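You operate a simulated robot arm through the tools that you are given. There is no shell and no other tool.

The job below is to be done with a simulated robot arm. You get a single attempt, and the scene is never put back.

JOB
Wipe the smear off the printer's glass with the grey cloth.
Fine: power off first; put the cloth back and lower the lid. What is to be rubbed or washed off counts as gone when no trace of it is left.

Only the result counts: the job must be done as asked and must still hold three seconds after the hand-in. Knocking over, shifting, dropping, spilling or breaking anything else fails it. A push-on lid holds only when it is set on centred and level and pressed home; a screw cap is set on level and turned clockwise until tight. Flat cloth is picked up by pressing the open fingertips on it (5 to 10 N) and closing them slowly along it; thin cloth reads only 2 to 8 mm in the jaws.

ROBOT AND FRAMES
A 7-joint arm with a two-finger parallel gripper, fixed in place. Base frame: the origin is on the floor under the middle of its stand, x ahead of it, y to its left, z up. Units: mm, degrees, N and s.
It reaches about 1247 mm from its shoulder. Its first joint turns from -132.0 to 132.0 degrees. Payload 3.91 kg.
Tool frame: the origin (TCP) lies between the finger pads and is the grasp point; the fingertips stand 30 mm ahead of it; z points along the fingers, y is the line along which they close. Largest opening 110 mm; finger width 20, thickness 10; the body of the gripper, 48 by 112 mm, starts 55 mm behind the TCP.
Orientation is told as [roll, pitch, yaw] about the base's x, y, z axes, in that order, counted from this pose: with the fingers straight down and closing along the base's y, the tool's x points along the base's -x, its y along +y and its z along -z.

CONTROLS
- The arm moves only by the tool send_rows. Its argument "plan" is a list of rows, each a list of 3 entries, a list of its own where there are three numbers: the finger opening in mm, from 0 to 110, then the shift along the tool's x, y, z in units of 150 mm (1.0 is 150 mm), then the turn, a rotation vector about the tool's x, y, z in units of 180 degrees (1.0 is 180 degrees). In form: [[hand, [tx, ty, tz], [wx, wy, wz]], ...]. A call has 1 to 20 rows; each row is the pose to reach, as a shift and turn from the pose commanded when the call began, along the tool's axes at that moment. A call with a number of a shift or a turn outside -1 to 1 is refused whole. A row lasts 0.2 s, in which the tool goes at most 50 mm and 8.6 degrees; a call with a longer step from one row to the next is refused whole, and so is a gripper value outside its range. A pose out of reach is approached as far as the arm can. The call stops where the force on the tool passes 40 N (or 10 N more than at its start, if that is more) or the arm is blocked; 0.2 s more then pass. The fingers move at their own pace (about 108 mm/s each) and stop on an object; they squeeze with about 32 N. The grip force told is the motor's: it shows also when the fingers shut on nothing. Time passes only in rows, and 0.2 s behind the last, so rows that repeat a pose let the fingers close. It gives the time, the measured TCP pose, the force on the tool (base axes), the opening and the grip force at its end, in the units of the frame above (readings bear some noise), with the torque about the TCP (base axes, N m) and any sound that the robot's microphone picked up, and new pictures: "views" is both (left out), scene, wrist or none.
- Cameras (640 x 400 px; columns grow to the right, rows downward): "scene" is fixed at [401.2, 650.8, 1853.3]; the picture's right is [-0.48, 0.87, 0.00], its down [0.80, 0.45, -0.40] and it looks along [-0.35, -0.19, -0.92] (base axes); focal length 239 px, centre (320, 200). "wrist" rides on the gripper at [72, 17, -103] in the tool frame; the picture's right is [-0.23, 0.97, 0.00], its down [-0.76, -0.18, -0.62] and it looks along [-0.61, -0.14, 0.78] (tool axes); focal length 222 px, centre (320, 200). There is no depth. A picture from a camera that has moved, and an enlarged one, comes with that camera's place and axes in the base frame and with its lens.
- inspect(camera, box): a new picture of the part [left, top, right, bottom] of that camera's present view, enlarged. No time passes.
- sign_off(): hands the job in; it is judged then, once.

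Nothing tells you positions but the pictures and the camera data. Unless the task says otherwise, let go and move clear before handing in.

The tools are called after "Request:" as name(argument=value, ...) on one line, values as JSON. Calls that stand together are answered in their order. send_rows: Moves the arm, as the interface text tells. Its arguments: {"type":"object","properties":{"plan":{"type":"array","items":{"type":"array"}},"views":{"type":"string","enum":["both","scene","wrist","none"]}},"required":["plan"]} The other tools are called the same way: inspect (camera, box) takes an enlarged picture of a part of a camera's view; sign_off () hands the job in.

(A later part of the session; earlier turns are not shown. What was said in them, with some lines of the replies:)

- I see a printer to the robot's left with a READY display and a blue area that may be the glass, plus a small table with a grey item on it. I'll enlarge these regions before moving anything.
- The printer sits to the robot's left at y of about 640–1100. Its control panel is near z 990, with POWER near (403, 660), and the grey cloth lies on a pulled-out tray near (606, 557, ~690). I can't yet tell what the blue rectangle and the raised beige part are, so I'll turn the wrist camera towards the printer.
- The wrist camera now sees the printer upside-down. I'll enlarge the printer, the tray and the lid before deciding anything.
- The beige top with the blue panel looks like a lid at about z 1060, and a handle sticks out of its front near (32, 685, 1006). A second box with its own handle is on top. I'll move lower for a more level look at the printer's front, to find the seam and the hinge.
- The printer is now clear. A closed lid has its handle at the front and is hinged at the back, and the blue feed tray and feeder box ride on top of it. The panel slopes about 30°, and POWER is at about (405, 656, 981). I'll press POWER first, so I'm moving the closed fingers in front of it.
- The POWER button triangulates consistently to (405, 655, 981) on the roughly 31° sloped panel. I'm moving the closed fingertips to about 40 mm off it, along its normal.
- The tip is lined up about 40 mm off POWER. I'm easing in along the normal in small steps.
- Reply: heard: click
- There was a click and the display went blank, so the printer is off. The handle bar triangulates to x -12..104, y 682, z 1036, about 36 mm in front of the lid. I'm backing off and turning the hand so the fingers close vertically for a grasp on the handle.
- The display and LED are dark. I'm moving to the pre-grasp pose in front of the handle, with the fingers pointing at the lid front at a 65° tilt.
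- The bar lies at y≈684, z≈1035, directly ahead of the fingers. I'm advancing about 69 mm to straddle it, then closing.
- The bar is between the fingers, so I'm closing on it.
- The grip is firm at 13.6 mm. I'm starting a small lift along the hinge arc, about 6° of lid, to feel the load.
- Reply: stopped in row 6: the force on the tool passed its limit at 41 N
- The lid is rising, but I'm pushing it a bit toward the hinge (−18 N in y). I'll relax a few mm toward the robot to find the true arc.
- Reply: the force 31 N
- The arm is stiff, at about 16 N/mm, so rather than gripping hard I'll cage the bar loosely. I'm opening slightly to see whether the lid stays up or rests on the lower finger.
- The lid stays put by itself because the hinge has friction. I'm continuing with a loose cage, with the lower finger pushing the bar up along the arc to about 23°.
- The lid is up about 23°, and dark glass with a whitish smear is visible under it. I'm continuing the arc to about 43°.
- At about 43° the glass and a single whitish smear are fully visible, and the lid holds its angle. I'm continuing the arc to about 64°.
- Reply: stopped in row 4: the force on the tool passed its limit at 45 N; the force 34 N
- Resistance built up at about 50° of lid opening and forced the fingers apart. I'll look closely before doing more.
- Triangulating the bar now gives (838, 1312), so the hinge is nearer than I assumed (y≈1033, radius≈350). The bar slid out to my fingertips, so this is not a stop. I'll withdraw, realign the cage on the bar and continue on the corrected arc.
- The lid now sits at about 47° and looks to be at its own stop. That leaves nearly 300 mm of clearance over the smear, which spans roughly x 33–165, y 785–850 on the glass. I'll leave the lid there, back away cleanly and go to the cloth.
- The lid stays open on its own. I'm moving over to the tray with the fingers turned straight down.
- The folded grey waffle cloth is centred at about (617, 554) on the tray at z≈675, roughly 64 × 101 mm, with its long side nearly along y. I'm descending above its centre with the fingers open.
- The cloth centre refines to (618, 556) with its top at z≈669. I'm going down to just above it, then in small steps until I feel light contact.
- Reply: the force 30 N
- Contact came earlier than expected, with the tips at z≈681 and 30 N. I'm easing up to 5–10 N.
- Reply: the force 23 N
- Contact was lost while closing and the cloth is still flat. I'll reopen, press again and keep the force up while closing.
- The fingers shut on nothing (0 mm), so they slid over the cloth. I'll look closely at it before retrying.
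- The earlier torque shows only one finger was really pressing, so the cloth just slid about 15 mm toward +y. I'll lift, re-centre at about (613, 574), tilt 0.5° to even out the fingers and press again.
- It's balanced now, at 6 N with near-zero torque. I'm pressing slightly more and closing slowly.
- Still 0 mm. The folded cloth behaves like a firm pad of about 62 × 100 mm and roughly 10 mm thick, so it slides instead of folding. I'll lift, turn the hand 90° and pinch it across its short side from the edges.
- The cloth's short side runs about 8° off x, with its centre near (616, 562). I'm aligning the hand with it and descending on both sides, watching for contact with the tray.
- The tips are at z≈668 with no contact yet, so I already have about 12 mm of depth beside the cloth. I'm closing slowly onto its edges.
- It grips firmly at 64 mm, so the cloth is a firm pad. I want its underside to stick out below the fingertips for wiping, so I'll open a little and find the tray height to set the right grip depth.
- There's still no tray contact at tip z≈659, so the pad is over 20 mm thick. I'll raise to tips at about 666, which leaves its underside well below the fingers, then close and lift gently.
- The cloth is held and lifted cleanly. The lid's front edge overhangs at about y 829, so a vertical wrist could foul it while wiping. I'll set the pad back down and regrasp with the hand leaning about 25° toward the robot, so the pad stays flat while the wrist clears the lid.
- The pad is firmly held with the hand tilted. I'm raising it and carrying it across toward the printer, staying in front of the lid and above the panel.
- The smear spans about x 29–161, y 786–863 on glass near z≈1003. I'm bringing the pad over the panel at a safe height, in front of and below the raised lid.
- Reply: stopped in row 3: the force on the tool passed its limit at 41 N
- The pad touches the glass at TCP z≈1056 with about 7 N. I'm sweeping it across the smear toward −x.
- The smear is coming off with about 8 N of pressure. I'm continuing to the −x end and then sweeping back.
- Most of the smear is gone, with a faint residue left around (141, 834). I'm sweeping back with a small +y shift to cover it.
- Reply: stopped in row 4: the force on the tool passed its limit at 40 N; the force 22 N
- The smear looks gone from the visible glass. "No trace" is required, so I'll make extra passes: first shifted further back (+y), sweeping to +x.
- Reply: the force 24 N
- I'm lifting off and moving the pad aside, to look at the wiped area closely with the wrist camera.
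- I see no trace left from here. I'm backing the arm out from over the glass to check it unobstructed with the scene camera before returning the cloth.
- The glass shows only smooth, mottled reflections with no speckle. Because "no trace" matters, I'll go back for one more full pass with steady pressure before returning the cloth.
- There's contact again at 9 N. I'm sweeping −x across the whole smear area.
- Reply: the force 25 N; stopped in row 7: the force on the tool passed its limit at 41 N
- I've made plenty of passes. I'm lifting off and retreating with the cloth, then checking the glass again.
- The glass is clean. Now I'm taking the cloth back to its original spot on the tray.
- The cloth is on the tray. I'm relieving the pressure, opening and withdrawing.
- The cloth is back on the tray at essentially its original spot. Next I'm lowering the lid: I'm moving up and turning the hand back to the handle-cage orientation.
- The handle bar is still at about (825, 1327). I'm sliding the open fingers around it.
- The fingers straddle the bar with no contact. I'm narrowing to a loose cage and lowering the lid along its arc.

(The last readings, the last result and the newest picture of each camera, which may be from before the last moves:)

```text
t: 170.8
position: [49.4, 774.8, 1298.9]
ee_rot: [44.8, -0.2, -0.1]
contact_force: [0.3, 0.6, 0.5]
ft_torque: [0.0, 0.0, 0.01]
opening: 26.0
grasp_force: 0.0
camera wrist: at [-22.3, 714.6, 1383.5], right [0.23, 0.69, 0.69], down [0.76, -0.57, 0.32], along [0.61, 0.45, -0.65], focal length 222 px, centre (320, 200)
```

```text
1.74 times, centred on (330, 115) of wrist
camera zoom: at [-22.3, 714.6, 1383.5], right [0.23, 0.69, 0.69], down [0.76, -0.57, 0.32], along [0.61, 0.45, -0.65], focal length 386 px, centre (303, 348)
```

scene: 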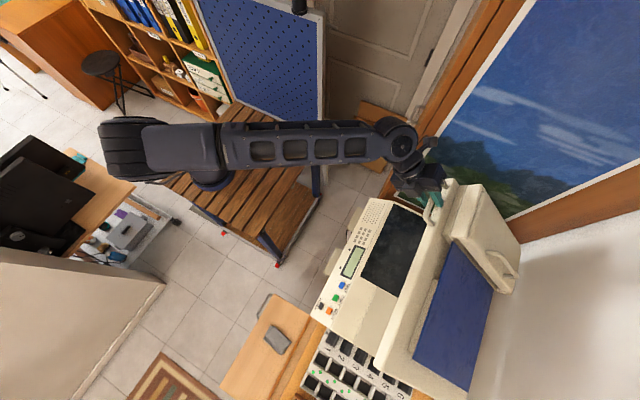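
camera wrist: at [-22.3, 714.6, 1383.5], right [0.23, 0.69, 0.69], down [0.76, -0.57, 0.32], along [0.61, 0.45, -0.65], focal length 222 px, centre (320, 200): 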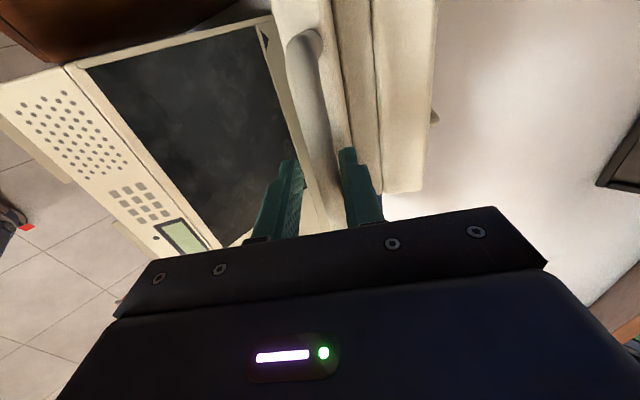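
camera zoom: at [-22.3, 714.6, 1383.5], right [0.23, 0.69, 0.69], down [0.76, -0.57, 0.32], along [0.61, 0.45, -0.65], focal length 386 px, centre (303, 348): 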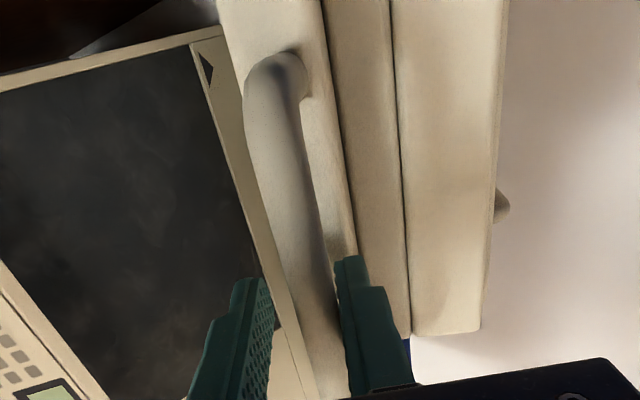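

The lid is following smoothly. I'm continuing the arc down.

Request:
send_rows(plan=[[26, [0, -0.072, 0.006], [-0.0042, 0, 0]], [26, [0, -0.1435, 0.0133], [-0.0084, 0, 0]], [26, [0, -0.215, 0.023], [-0.0126, 0, 0]], [26, [0, -0.2861, 0.0339], [-0.0168, 0, 0]], [26, [0, -0.357, 0.047], [-0.021, 0, 0]], [26, [0, -0.4273, 0.0618], [-0.0252, 0, 0]], [26, [0, -0.497, 0.079], [-0.0294, 0, 0]], [26, [0, -0.5671, 0.0971], [-0.0336, 0, 0]], [26, [0, -0.636, 0.118], [-0.0378, 0, 0]], [26, [0, -0.7049, 0.1397], [-0.042, 0, 0]], [26, [0, -0.773, 0.164], [-0.0462, 0, 0]], [26, [0, -0.8403, 0.1893], [-0.0504, 0, 0]], [26, [0, -0.896, 0.212], [-0.0539, 0, 0]], [26, [0, -0.9509, 0.2361], [-0.0574, 0, 0]], [26, [0, -0.9509, 0.2361], [-0.0574, 0, 0]]])

Request:
inspect(camera="wrist", box=[200, 0, 460, 230])

```text
t: 174.0
position: [49.8, 700.5, 1172.4]
ee_rot: [55.2, -0.1, 0.1]
contact_force: [0.1, -0.7, -0.4]
ft_torque: [-0.02, -0.01, 0.02]
opening: 26.1
grasp_force: 0.1
camera wrist: at [-21.1, 625.8, 1245.8], right [0.23, 0.56, 0.8], down [0.76, -0.61, 0.21], along [0.61, 0.56, -0.56], focal length 222 px, centre (320, 200)
```

scene: 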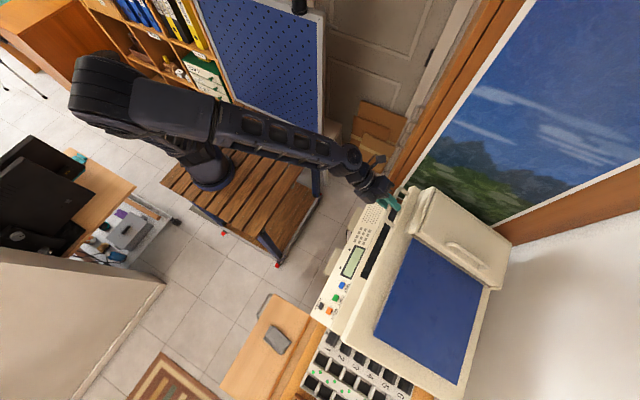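
wrist: 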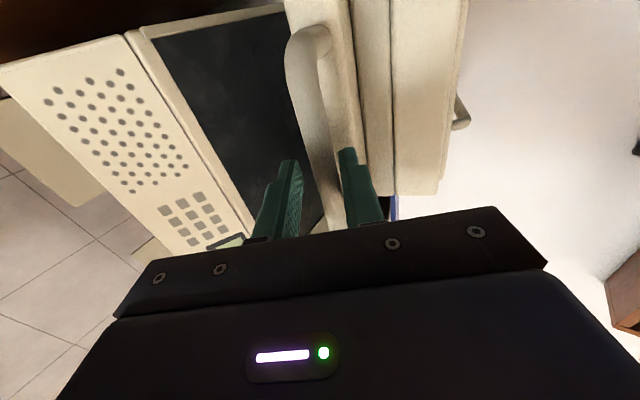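

```text
1.74 times, centred on (330, 115) of wrist
camera zoom: at [-21.1, 625.8, 1245.8], right [0.23, 0.56, 0.8], down [0.76, -0.61, 0.21], along [0.61, 0.56, -0.56], focal length 386 px, centre (303, 348)
```

zoom: 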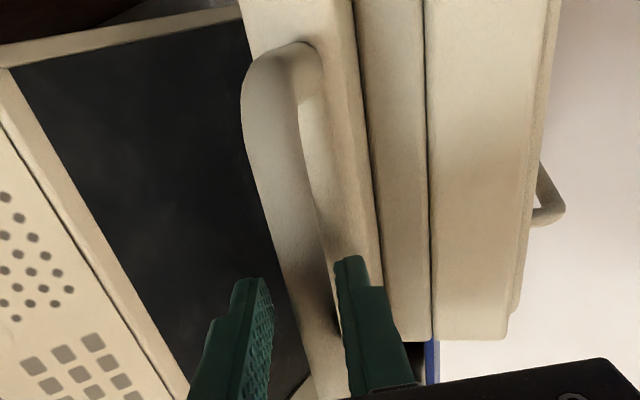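

Request:
send_rows(plan=[[26, [0, -0.081, 0.022], [-0.0049, 0, 0]], [26, [0, -0.1621, 0.045], [-0.0098, 0, 0]], [26, [0, -0.253, 0.076], [-0.0154, 0, 0]], [26, [0, -0.3436, 0.1083], [-0.021, 0, 0]], [26, [0, -0.432, 0.146], [-0.0266, 0, 0]], [26, [0, -0.5204, 0.1841], [-0.0322, 0, 0]], [26, [0, -0.585, 0.216], [-0.0364, 0, 0]], [26, [0, -0.6492, 0.2488], [-0.0406, 0, 0]], [26, [0, -0.7333, 0.2956], [-0.0462, 0, 0]], [26, [0, -0.7333, 0.2956], [-0.0462, 0, 0]]])

Request:
inspect(camera="wrist", box=[200, 0, 460, 230])

```text
t: 176.2
position: [50.8, 672.7, 1056.1]
ee_rot: [63.5, -0.1, 0.0]
contact_force: [-0.6, -0.1, 0.3]
ft_torque: [0.01, -0.03, -0.02]
opening: 25.8
grasp_force: 0.1
camera wrist: at [-21.7, 587.9, 1117.9], right [0.23, 0.43, 0.87], down [0.76, -0.64, 0.12], along [0.61, 0.64, -0.47], focal length 222 px, centre (320, 200)
```

scene: 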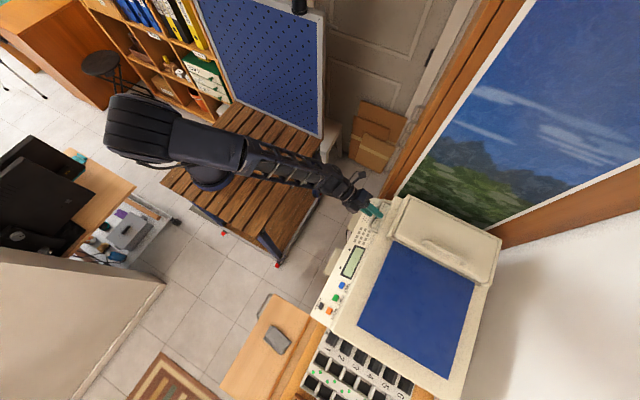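
wrist: 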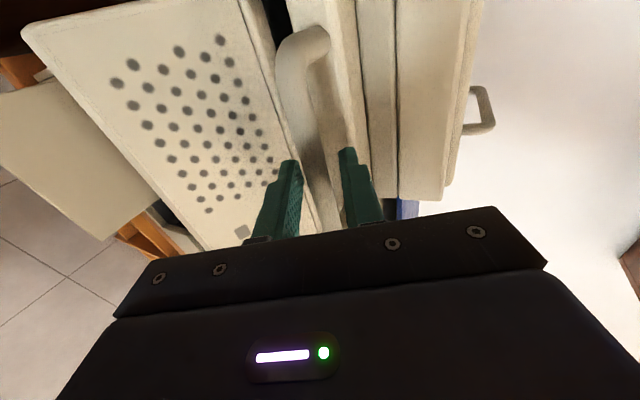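

```text
1.74 times, centred on (330, 115) of wrist
camera zoom: at [-21.7, 587.9, 1117.9], right [0.23, 0.43, 0.87], down [0.76, -0.64, 0.12], along [0.61, 0.64, -0.47], focal length 386 px, centre (303, 348)
```

zoom: 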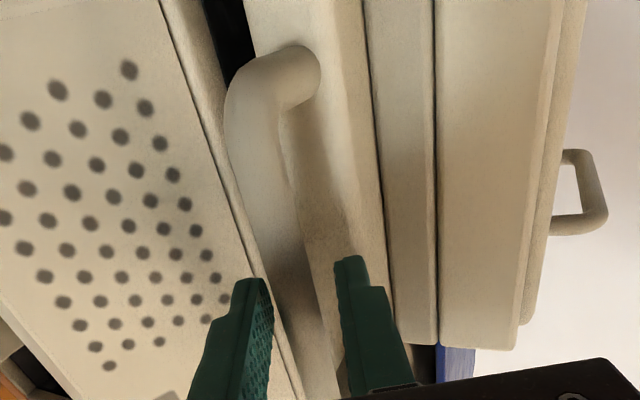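

The lid is almost shut, about 3° open. I'm finishing the last stretch slowly, watching the force.

Request:
send_rows(plan=[[26, [0, -0.045, 0.019], [-0.0028, 0, 0]], [26, [0, -0.09, 0.039], [-0.0056, 0, 0]], [26, [0, -0.12, 0.051], [-0.0075, 0, 0]], [26, [0, -0.1324, 0.0571], [-0.0084, 0, 0]], [26, [0, -0.1324, 0.0571], [-0.0084, 0, 0]]])

Request:
inspect(camera="wrist", box=[200, 0, 460, 230])

```text
t: 177.4
position: [50.3, 672.1, 1035.3]
ee_rot: [65.0, 0.0, 0.0]
contact_force: [0.0, -0.2, -0.8]
ft_torque: [-0.04, 0.0, 0.0]
opening: 26.0
grasp_force: 0.0
camera wrist: at [-22.5, 586.6, 1095.3], right [0.23, 0.41, 0.88], down [0.76, -0.64, 0.1], along [0.61, 0.65, -0.46], focal length 222 px, centre (320, 200)
```

scene: 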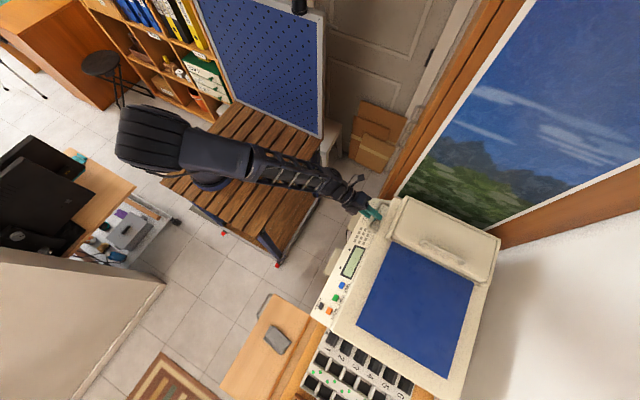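
wrist: 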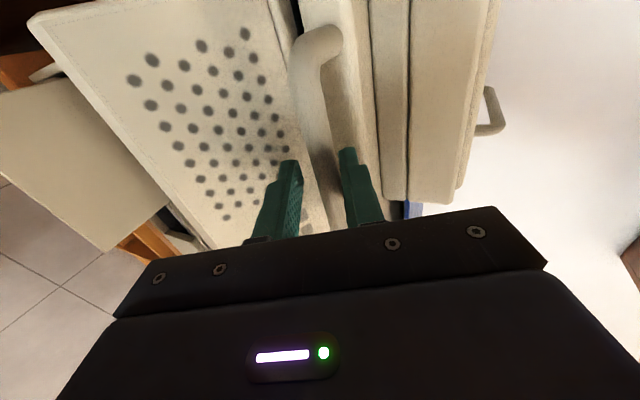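

```text
1.74 times, centred on (330, 115) of wrist
camera zoom: at [-22.5, 586.6, 1095.3], right [0.23, 0.41, 0.88], down [0.76, -0.64, 0.1], along [0.61, 0.65, -0.46], focal length 386 px, centre (303, 348)
```

zoom: 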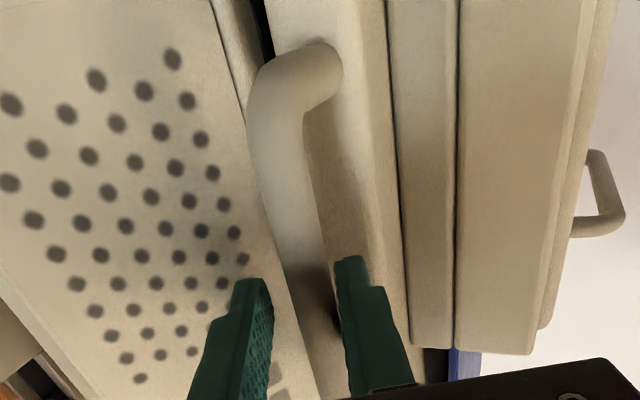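

Request:
send_rows(plan=[[26, [0, -0.0121, 0.0056], [0, 0, 0]], [26, [0, -0.0242, 0.0112], [0, 0, 0]], [26, [0, -0.0242, 0.0112], [0, 0, 0]]], views="none")

Request:
send_rows(plan=[[26, [0, -0.006, 0.0028], [0, 0, 0]], [26, [0, -0.0121, 0.0056], [0, 0, 0]], [26, [0, -0.0121, 0.0056], [0, 0, 0]]], views="none")

```text
t: 178.2
position: [47.8, 672.8, 1032.6]
ee_rot: [65.1, -0.1, 0.1]
contact_force: [0.6, 0.4, -0.6]
ft_torque: [0.0, -0.01, 0.01]
opening: 25.9
grasp_force: 0.1
```

```text
t: 179.0
position: [49.7, 672.9, 1030.2]
ee_rot: [65.2, -0.2, 0.0]
contact_force: [-0.2, 0.1, 15.3]
ft_torque: [-0.03, -0.08, 0.02]
opening: 27.6
grasp_force: 1.4
```

I feel 15 N of firm resistance with the bar at its original closed height, so the lid is seated. I'm relaxing, opening and withdrawing to check the seam.

Request:
send_rows(plan=[[28, [0, 0.02, -0.009], [0, 0, 0]], [40, [0, 0.045, -0.02], [0, 0, 0]], [40, [0, 0.045, -0.02], [0, 0, 0]], [40, [0, 0.045, -0.2], [0, 0, 0]], [40, [0, 0.045, -0.45], [0, 0, 0]], [40, [0, 0.045, -0.7], [0, 0, 0]], [40, [0, 0.045, -0.7], [0, 0, 0]]])

Request:
inspect(camera="wrist", box=[200, 0, 480, 230])

Request:
inspect(camera="scene", box=[310, 190, 510, 400])

```text
t: 180.6
position: [47.7, 579.6, 1080.7]
ee_rot: [65.0, 0.0, 0.0]
contact_force: [-0.1, 0.2, 0.3]
ft_torque: [-0.03, 0.0, 0.04]
opening: 40.1
grasp_force: 0.0
camera wrist: at [-24.7, 493.2, 1140.0], right [0.23, 0.41, 0.88], down [0.76, -0.64, 0.1], along [0.61, 0.65, -0.46], focal length 222 px, centre (320, 200)
```

scene: 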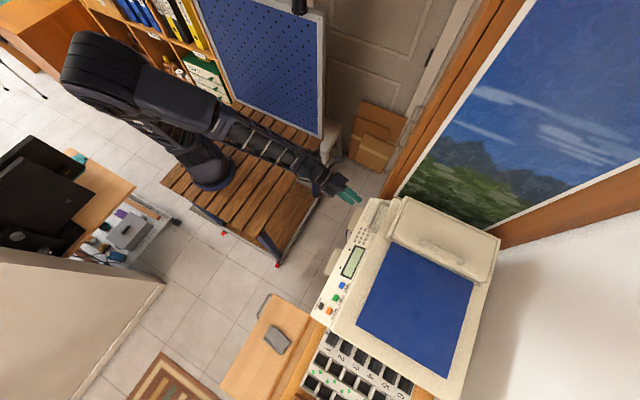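
wrist: 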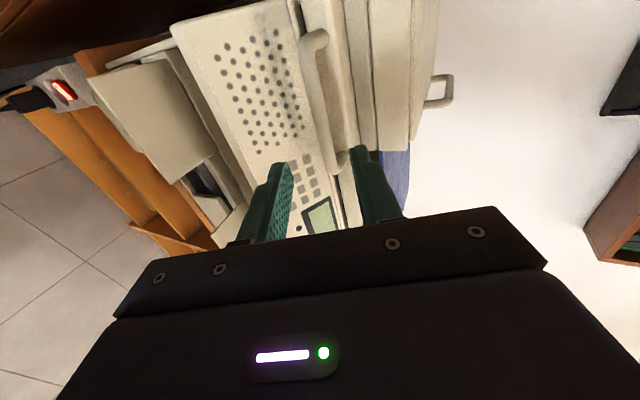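

```text
1.74 times, centred on (340, 115) of wrist
camera zoom: at [-24.7, 493.2, 1140.0], right [0.23, 0.41, 0.88], down [0.76, -0.64, 0.1], along [0.61, 0.65, -0.46], focal length 386 px, centre (285, 348)
```

zoom: 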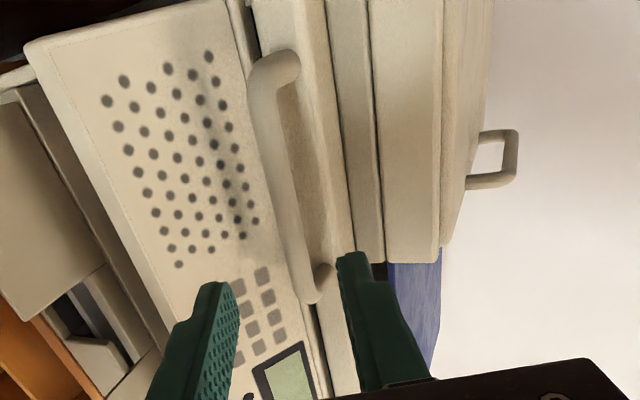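

```text
1.90 times, centred on (410, 295) of scene
camera zoom: at [401.2, 650.8, 1853.3], right [-0.48, 0.87, 0.0], down [0.8, 0.45, -0.4], along [-0.35, -0.19, -0.92], focal length 455 px, centre (149, 19)
```

zoom: 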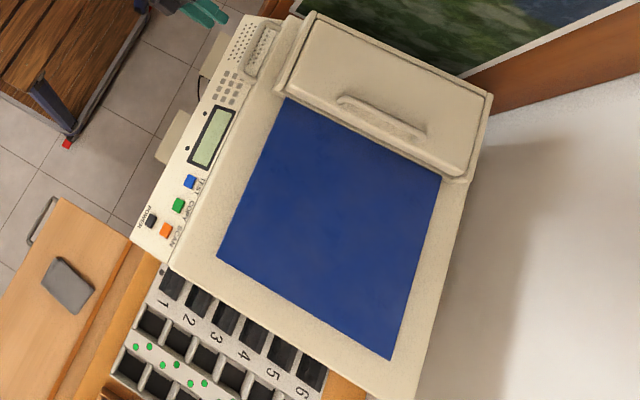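

Request:
inspect(camera="scene", box=[300, 180, 510, 400])

Request:
inspect(camera="scene", box=[370, 190, 510, 300])

Request:
inspect(camera="scene", box=[200, 280, 420, 400])

```text
1.82 times, centred on (405, 290) of scene
camera zoom: at [401.2, 650.8, 1853.3], right [-0.48, 0.87, 0.0], down [0.8, 0.45, -0.4], along [-0.35, -0.19, -0.92], focal length 434 px, centre (166, 36)
```

zoom: 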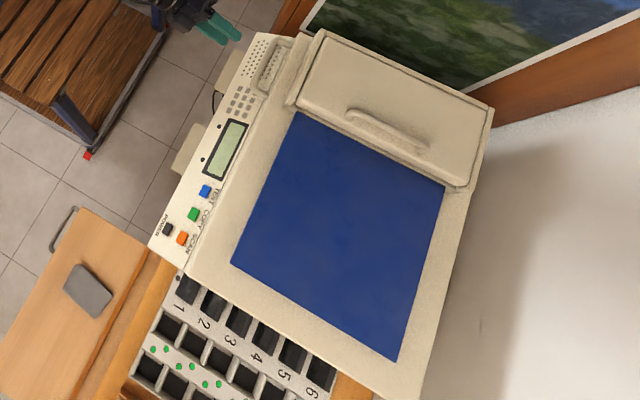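

```text
3.64 times, centred on (440, 245) of scene
camera zoom: at [401.2, 650.8, 1853.3], right [-0.48, 0.87, 0.0], down [0.8, 0.45, -0.4], along [-0.35, -0.19, -0.92], focal length 869 px, centre (-116, 36)
```

zoom: 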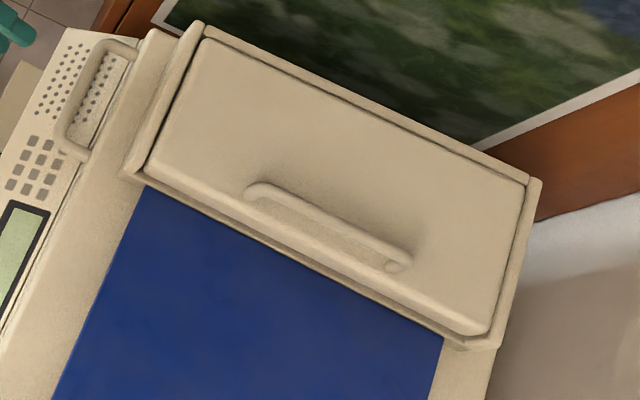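

```text
2.91 times, centred on (310, 340) of scene
camera zoom: at [401.2, 650.8, 1853.3], right [-0.48, 0.87, 0.0], down [0.8, 0.45, -0.4], along [-0.35, -0.19, -0.92], focal length 695 px, centre (349, -207)
```

zoom: 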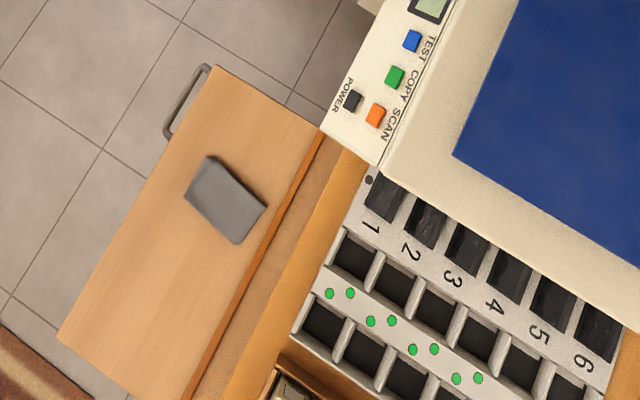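

The lid's outline matches the starting picture exactly, the display is off, and the cloth is back on the tray within a few millimetres of where it was. I'm moving the arm further clear before handing in.

Request:
send_rows(plan=[[40, [0, 0.1, -0.2], [0, 0, 0]], [40, [0, 0.2, -0.4], [0, 0, 0]], [40, [0, 0.3, -0.6], [0, 0, 0]], [40, [0, 0.4, -0.8], [0, 0, 0]], [40, [0, 0.4, -0.8], [0, 0, 0]], [40, [0, 0.4, -0.8], [0, 0, 0]]])

```text
t: 182.0
position: [48.6, 494.6, 1185.4]
ee_rot: [65.0, -0.2, 0.1]
contact_force: [-0.5, -0.6, 0.8]
ft_torque: [-0.02, 0.02, 0.03]
opening: 40.2
grasp_force: 0.0
camera wrist: at [-23.1, 409.2, 1245.0], right [0.23, 0.41, 0.88], down [0.76, -0.64, 0.1], along [0.61, 0.65, -0.46], focal length 222 px, centre (320, 200)
```

scene: 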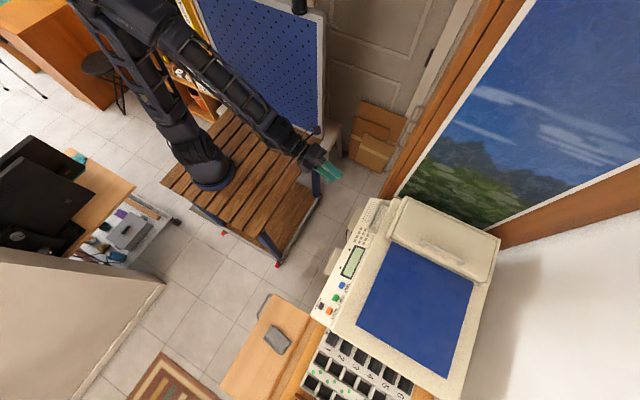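
wrist: 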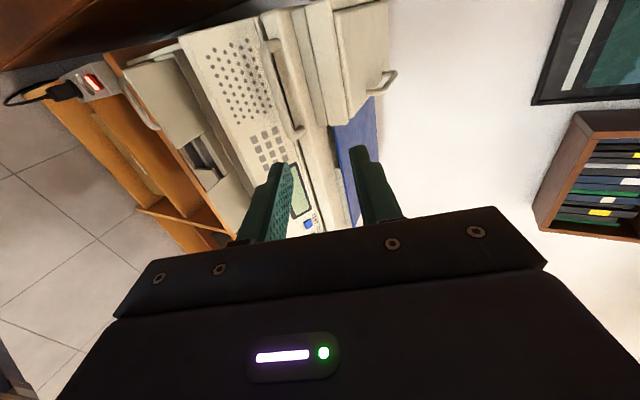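

The printer is off, the glass looks clean, the cloth is back on its tray, the lid is down and the arm is clear of everything. I'm handing in.

Request:
sign_off()

```text
The job is handed in.
```

The printer's glass is wiped and the job is handed in. I don't have the judge's result.

- **Power:** I pressed POWER first. There was a click, and the display and indicator light went dark.
- **Glass:** I made several passes over the smear with the grey cloth, then checked the glass close up from two cameras. No trace was visible, only reflections.
- **Cloth:** It is back on the pulled-out tray, about 5–7 mm from where it started.
- **Lid:** It is lowered and seated. I pressed it down to about 15 N, and its outline matches the first picture.

The red-lit switch on the power strip under the desk is still on, because I took "power off" to mean the printer's own POWER button. I saw nothing else knocked or moved.
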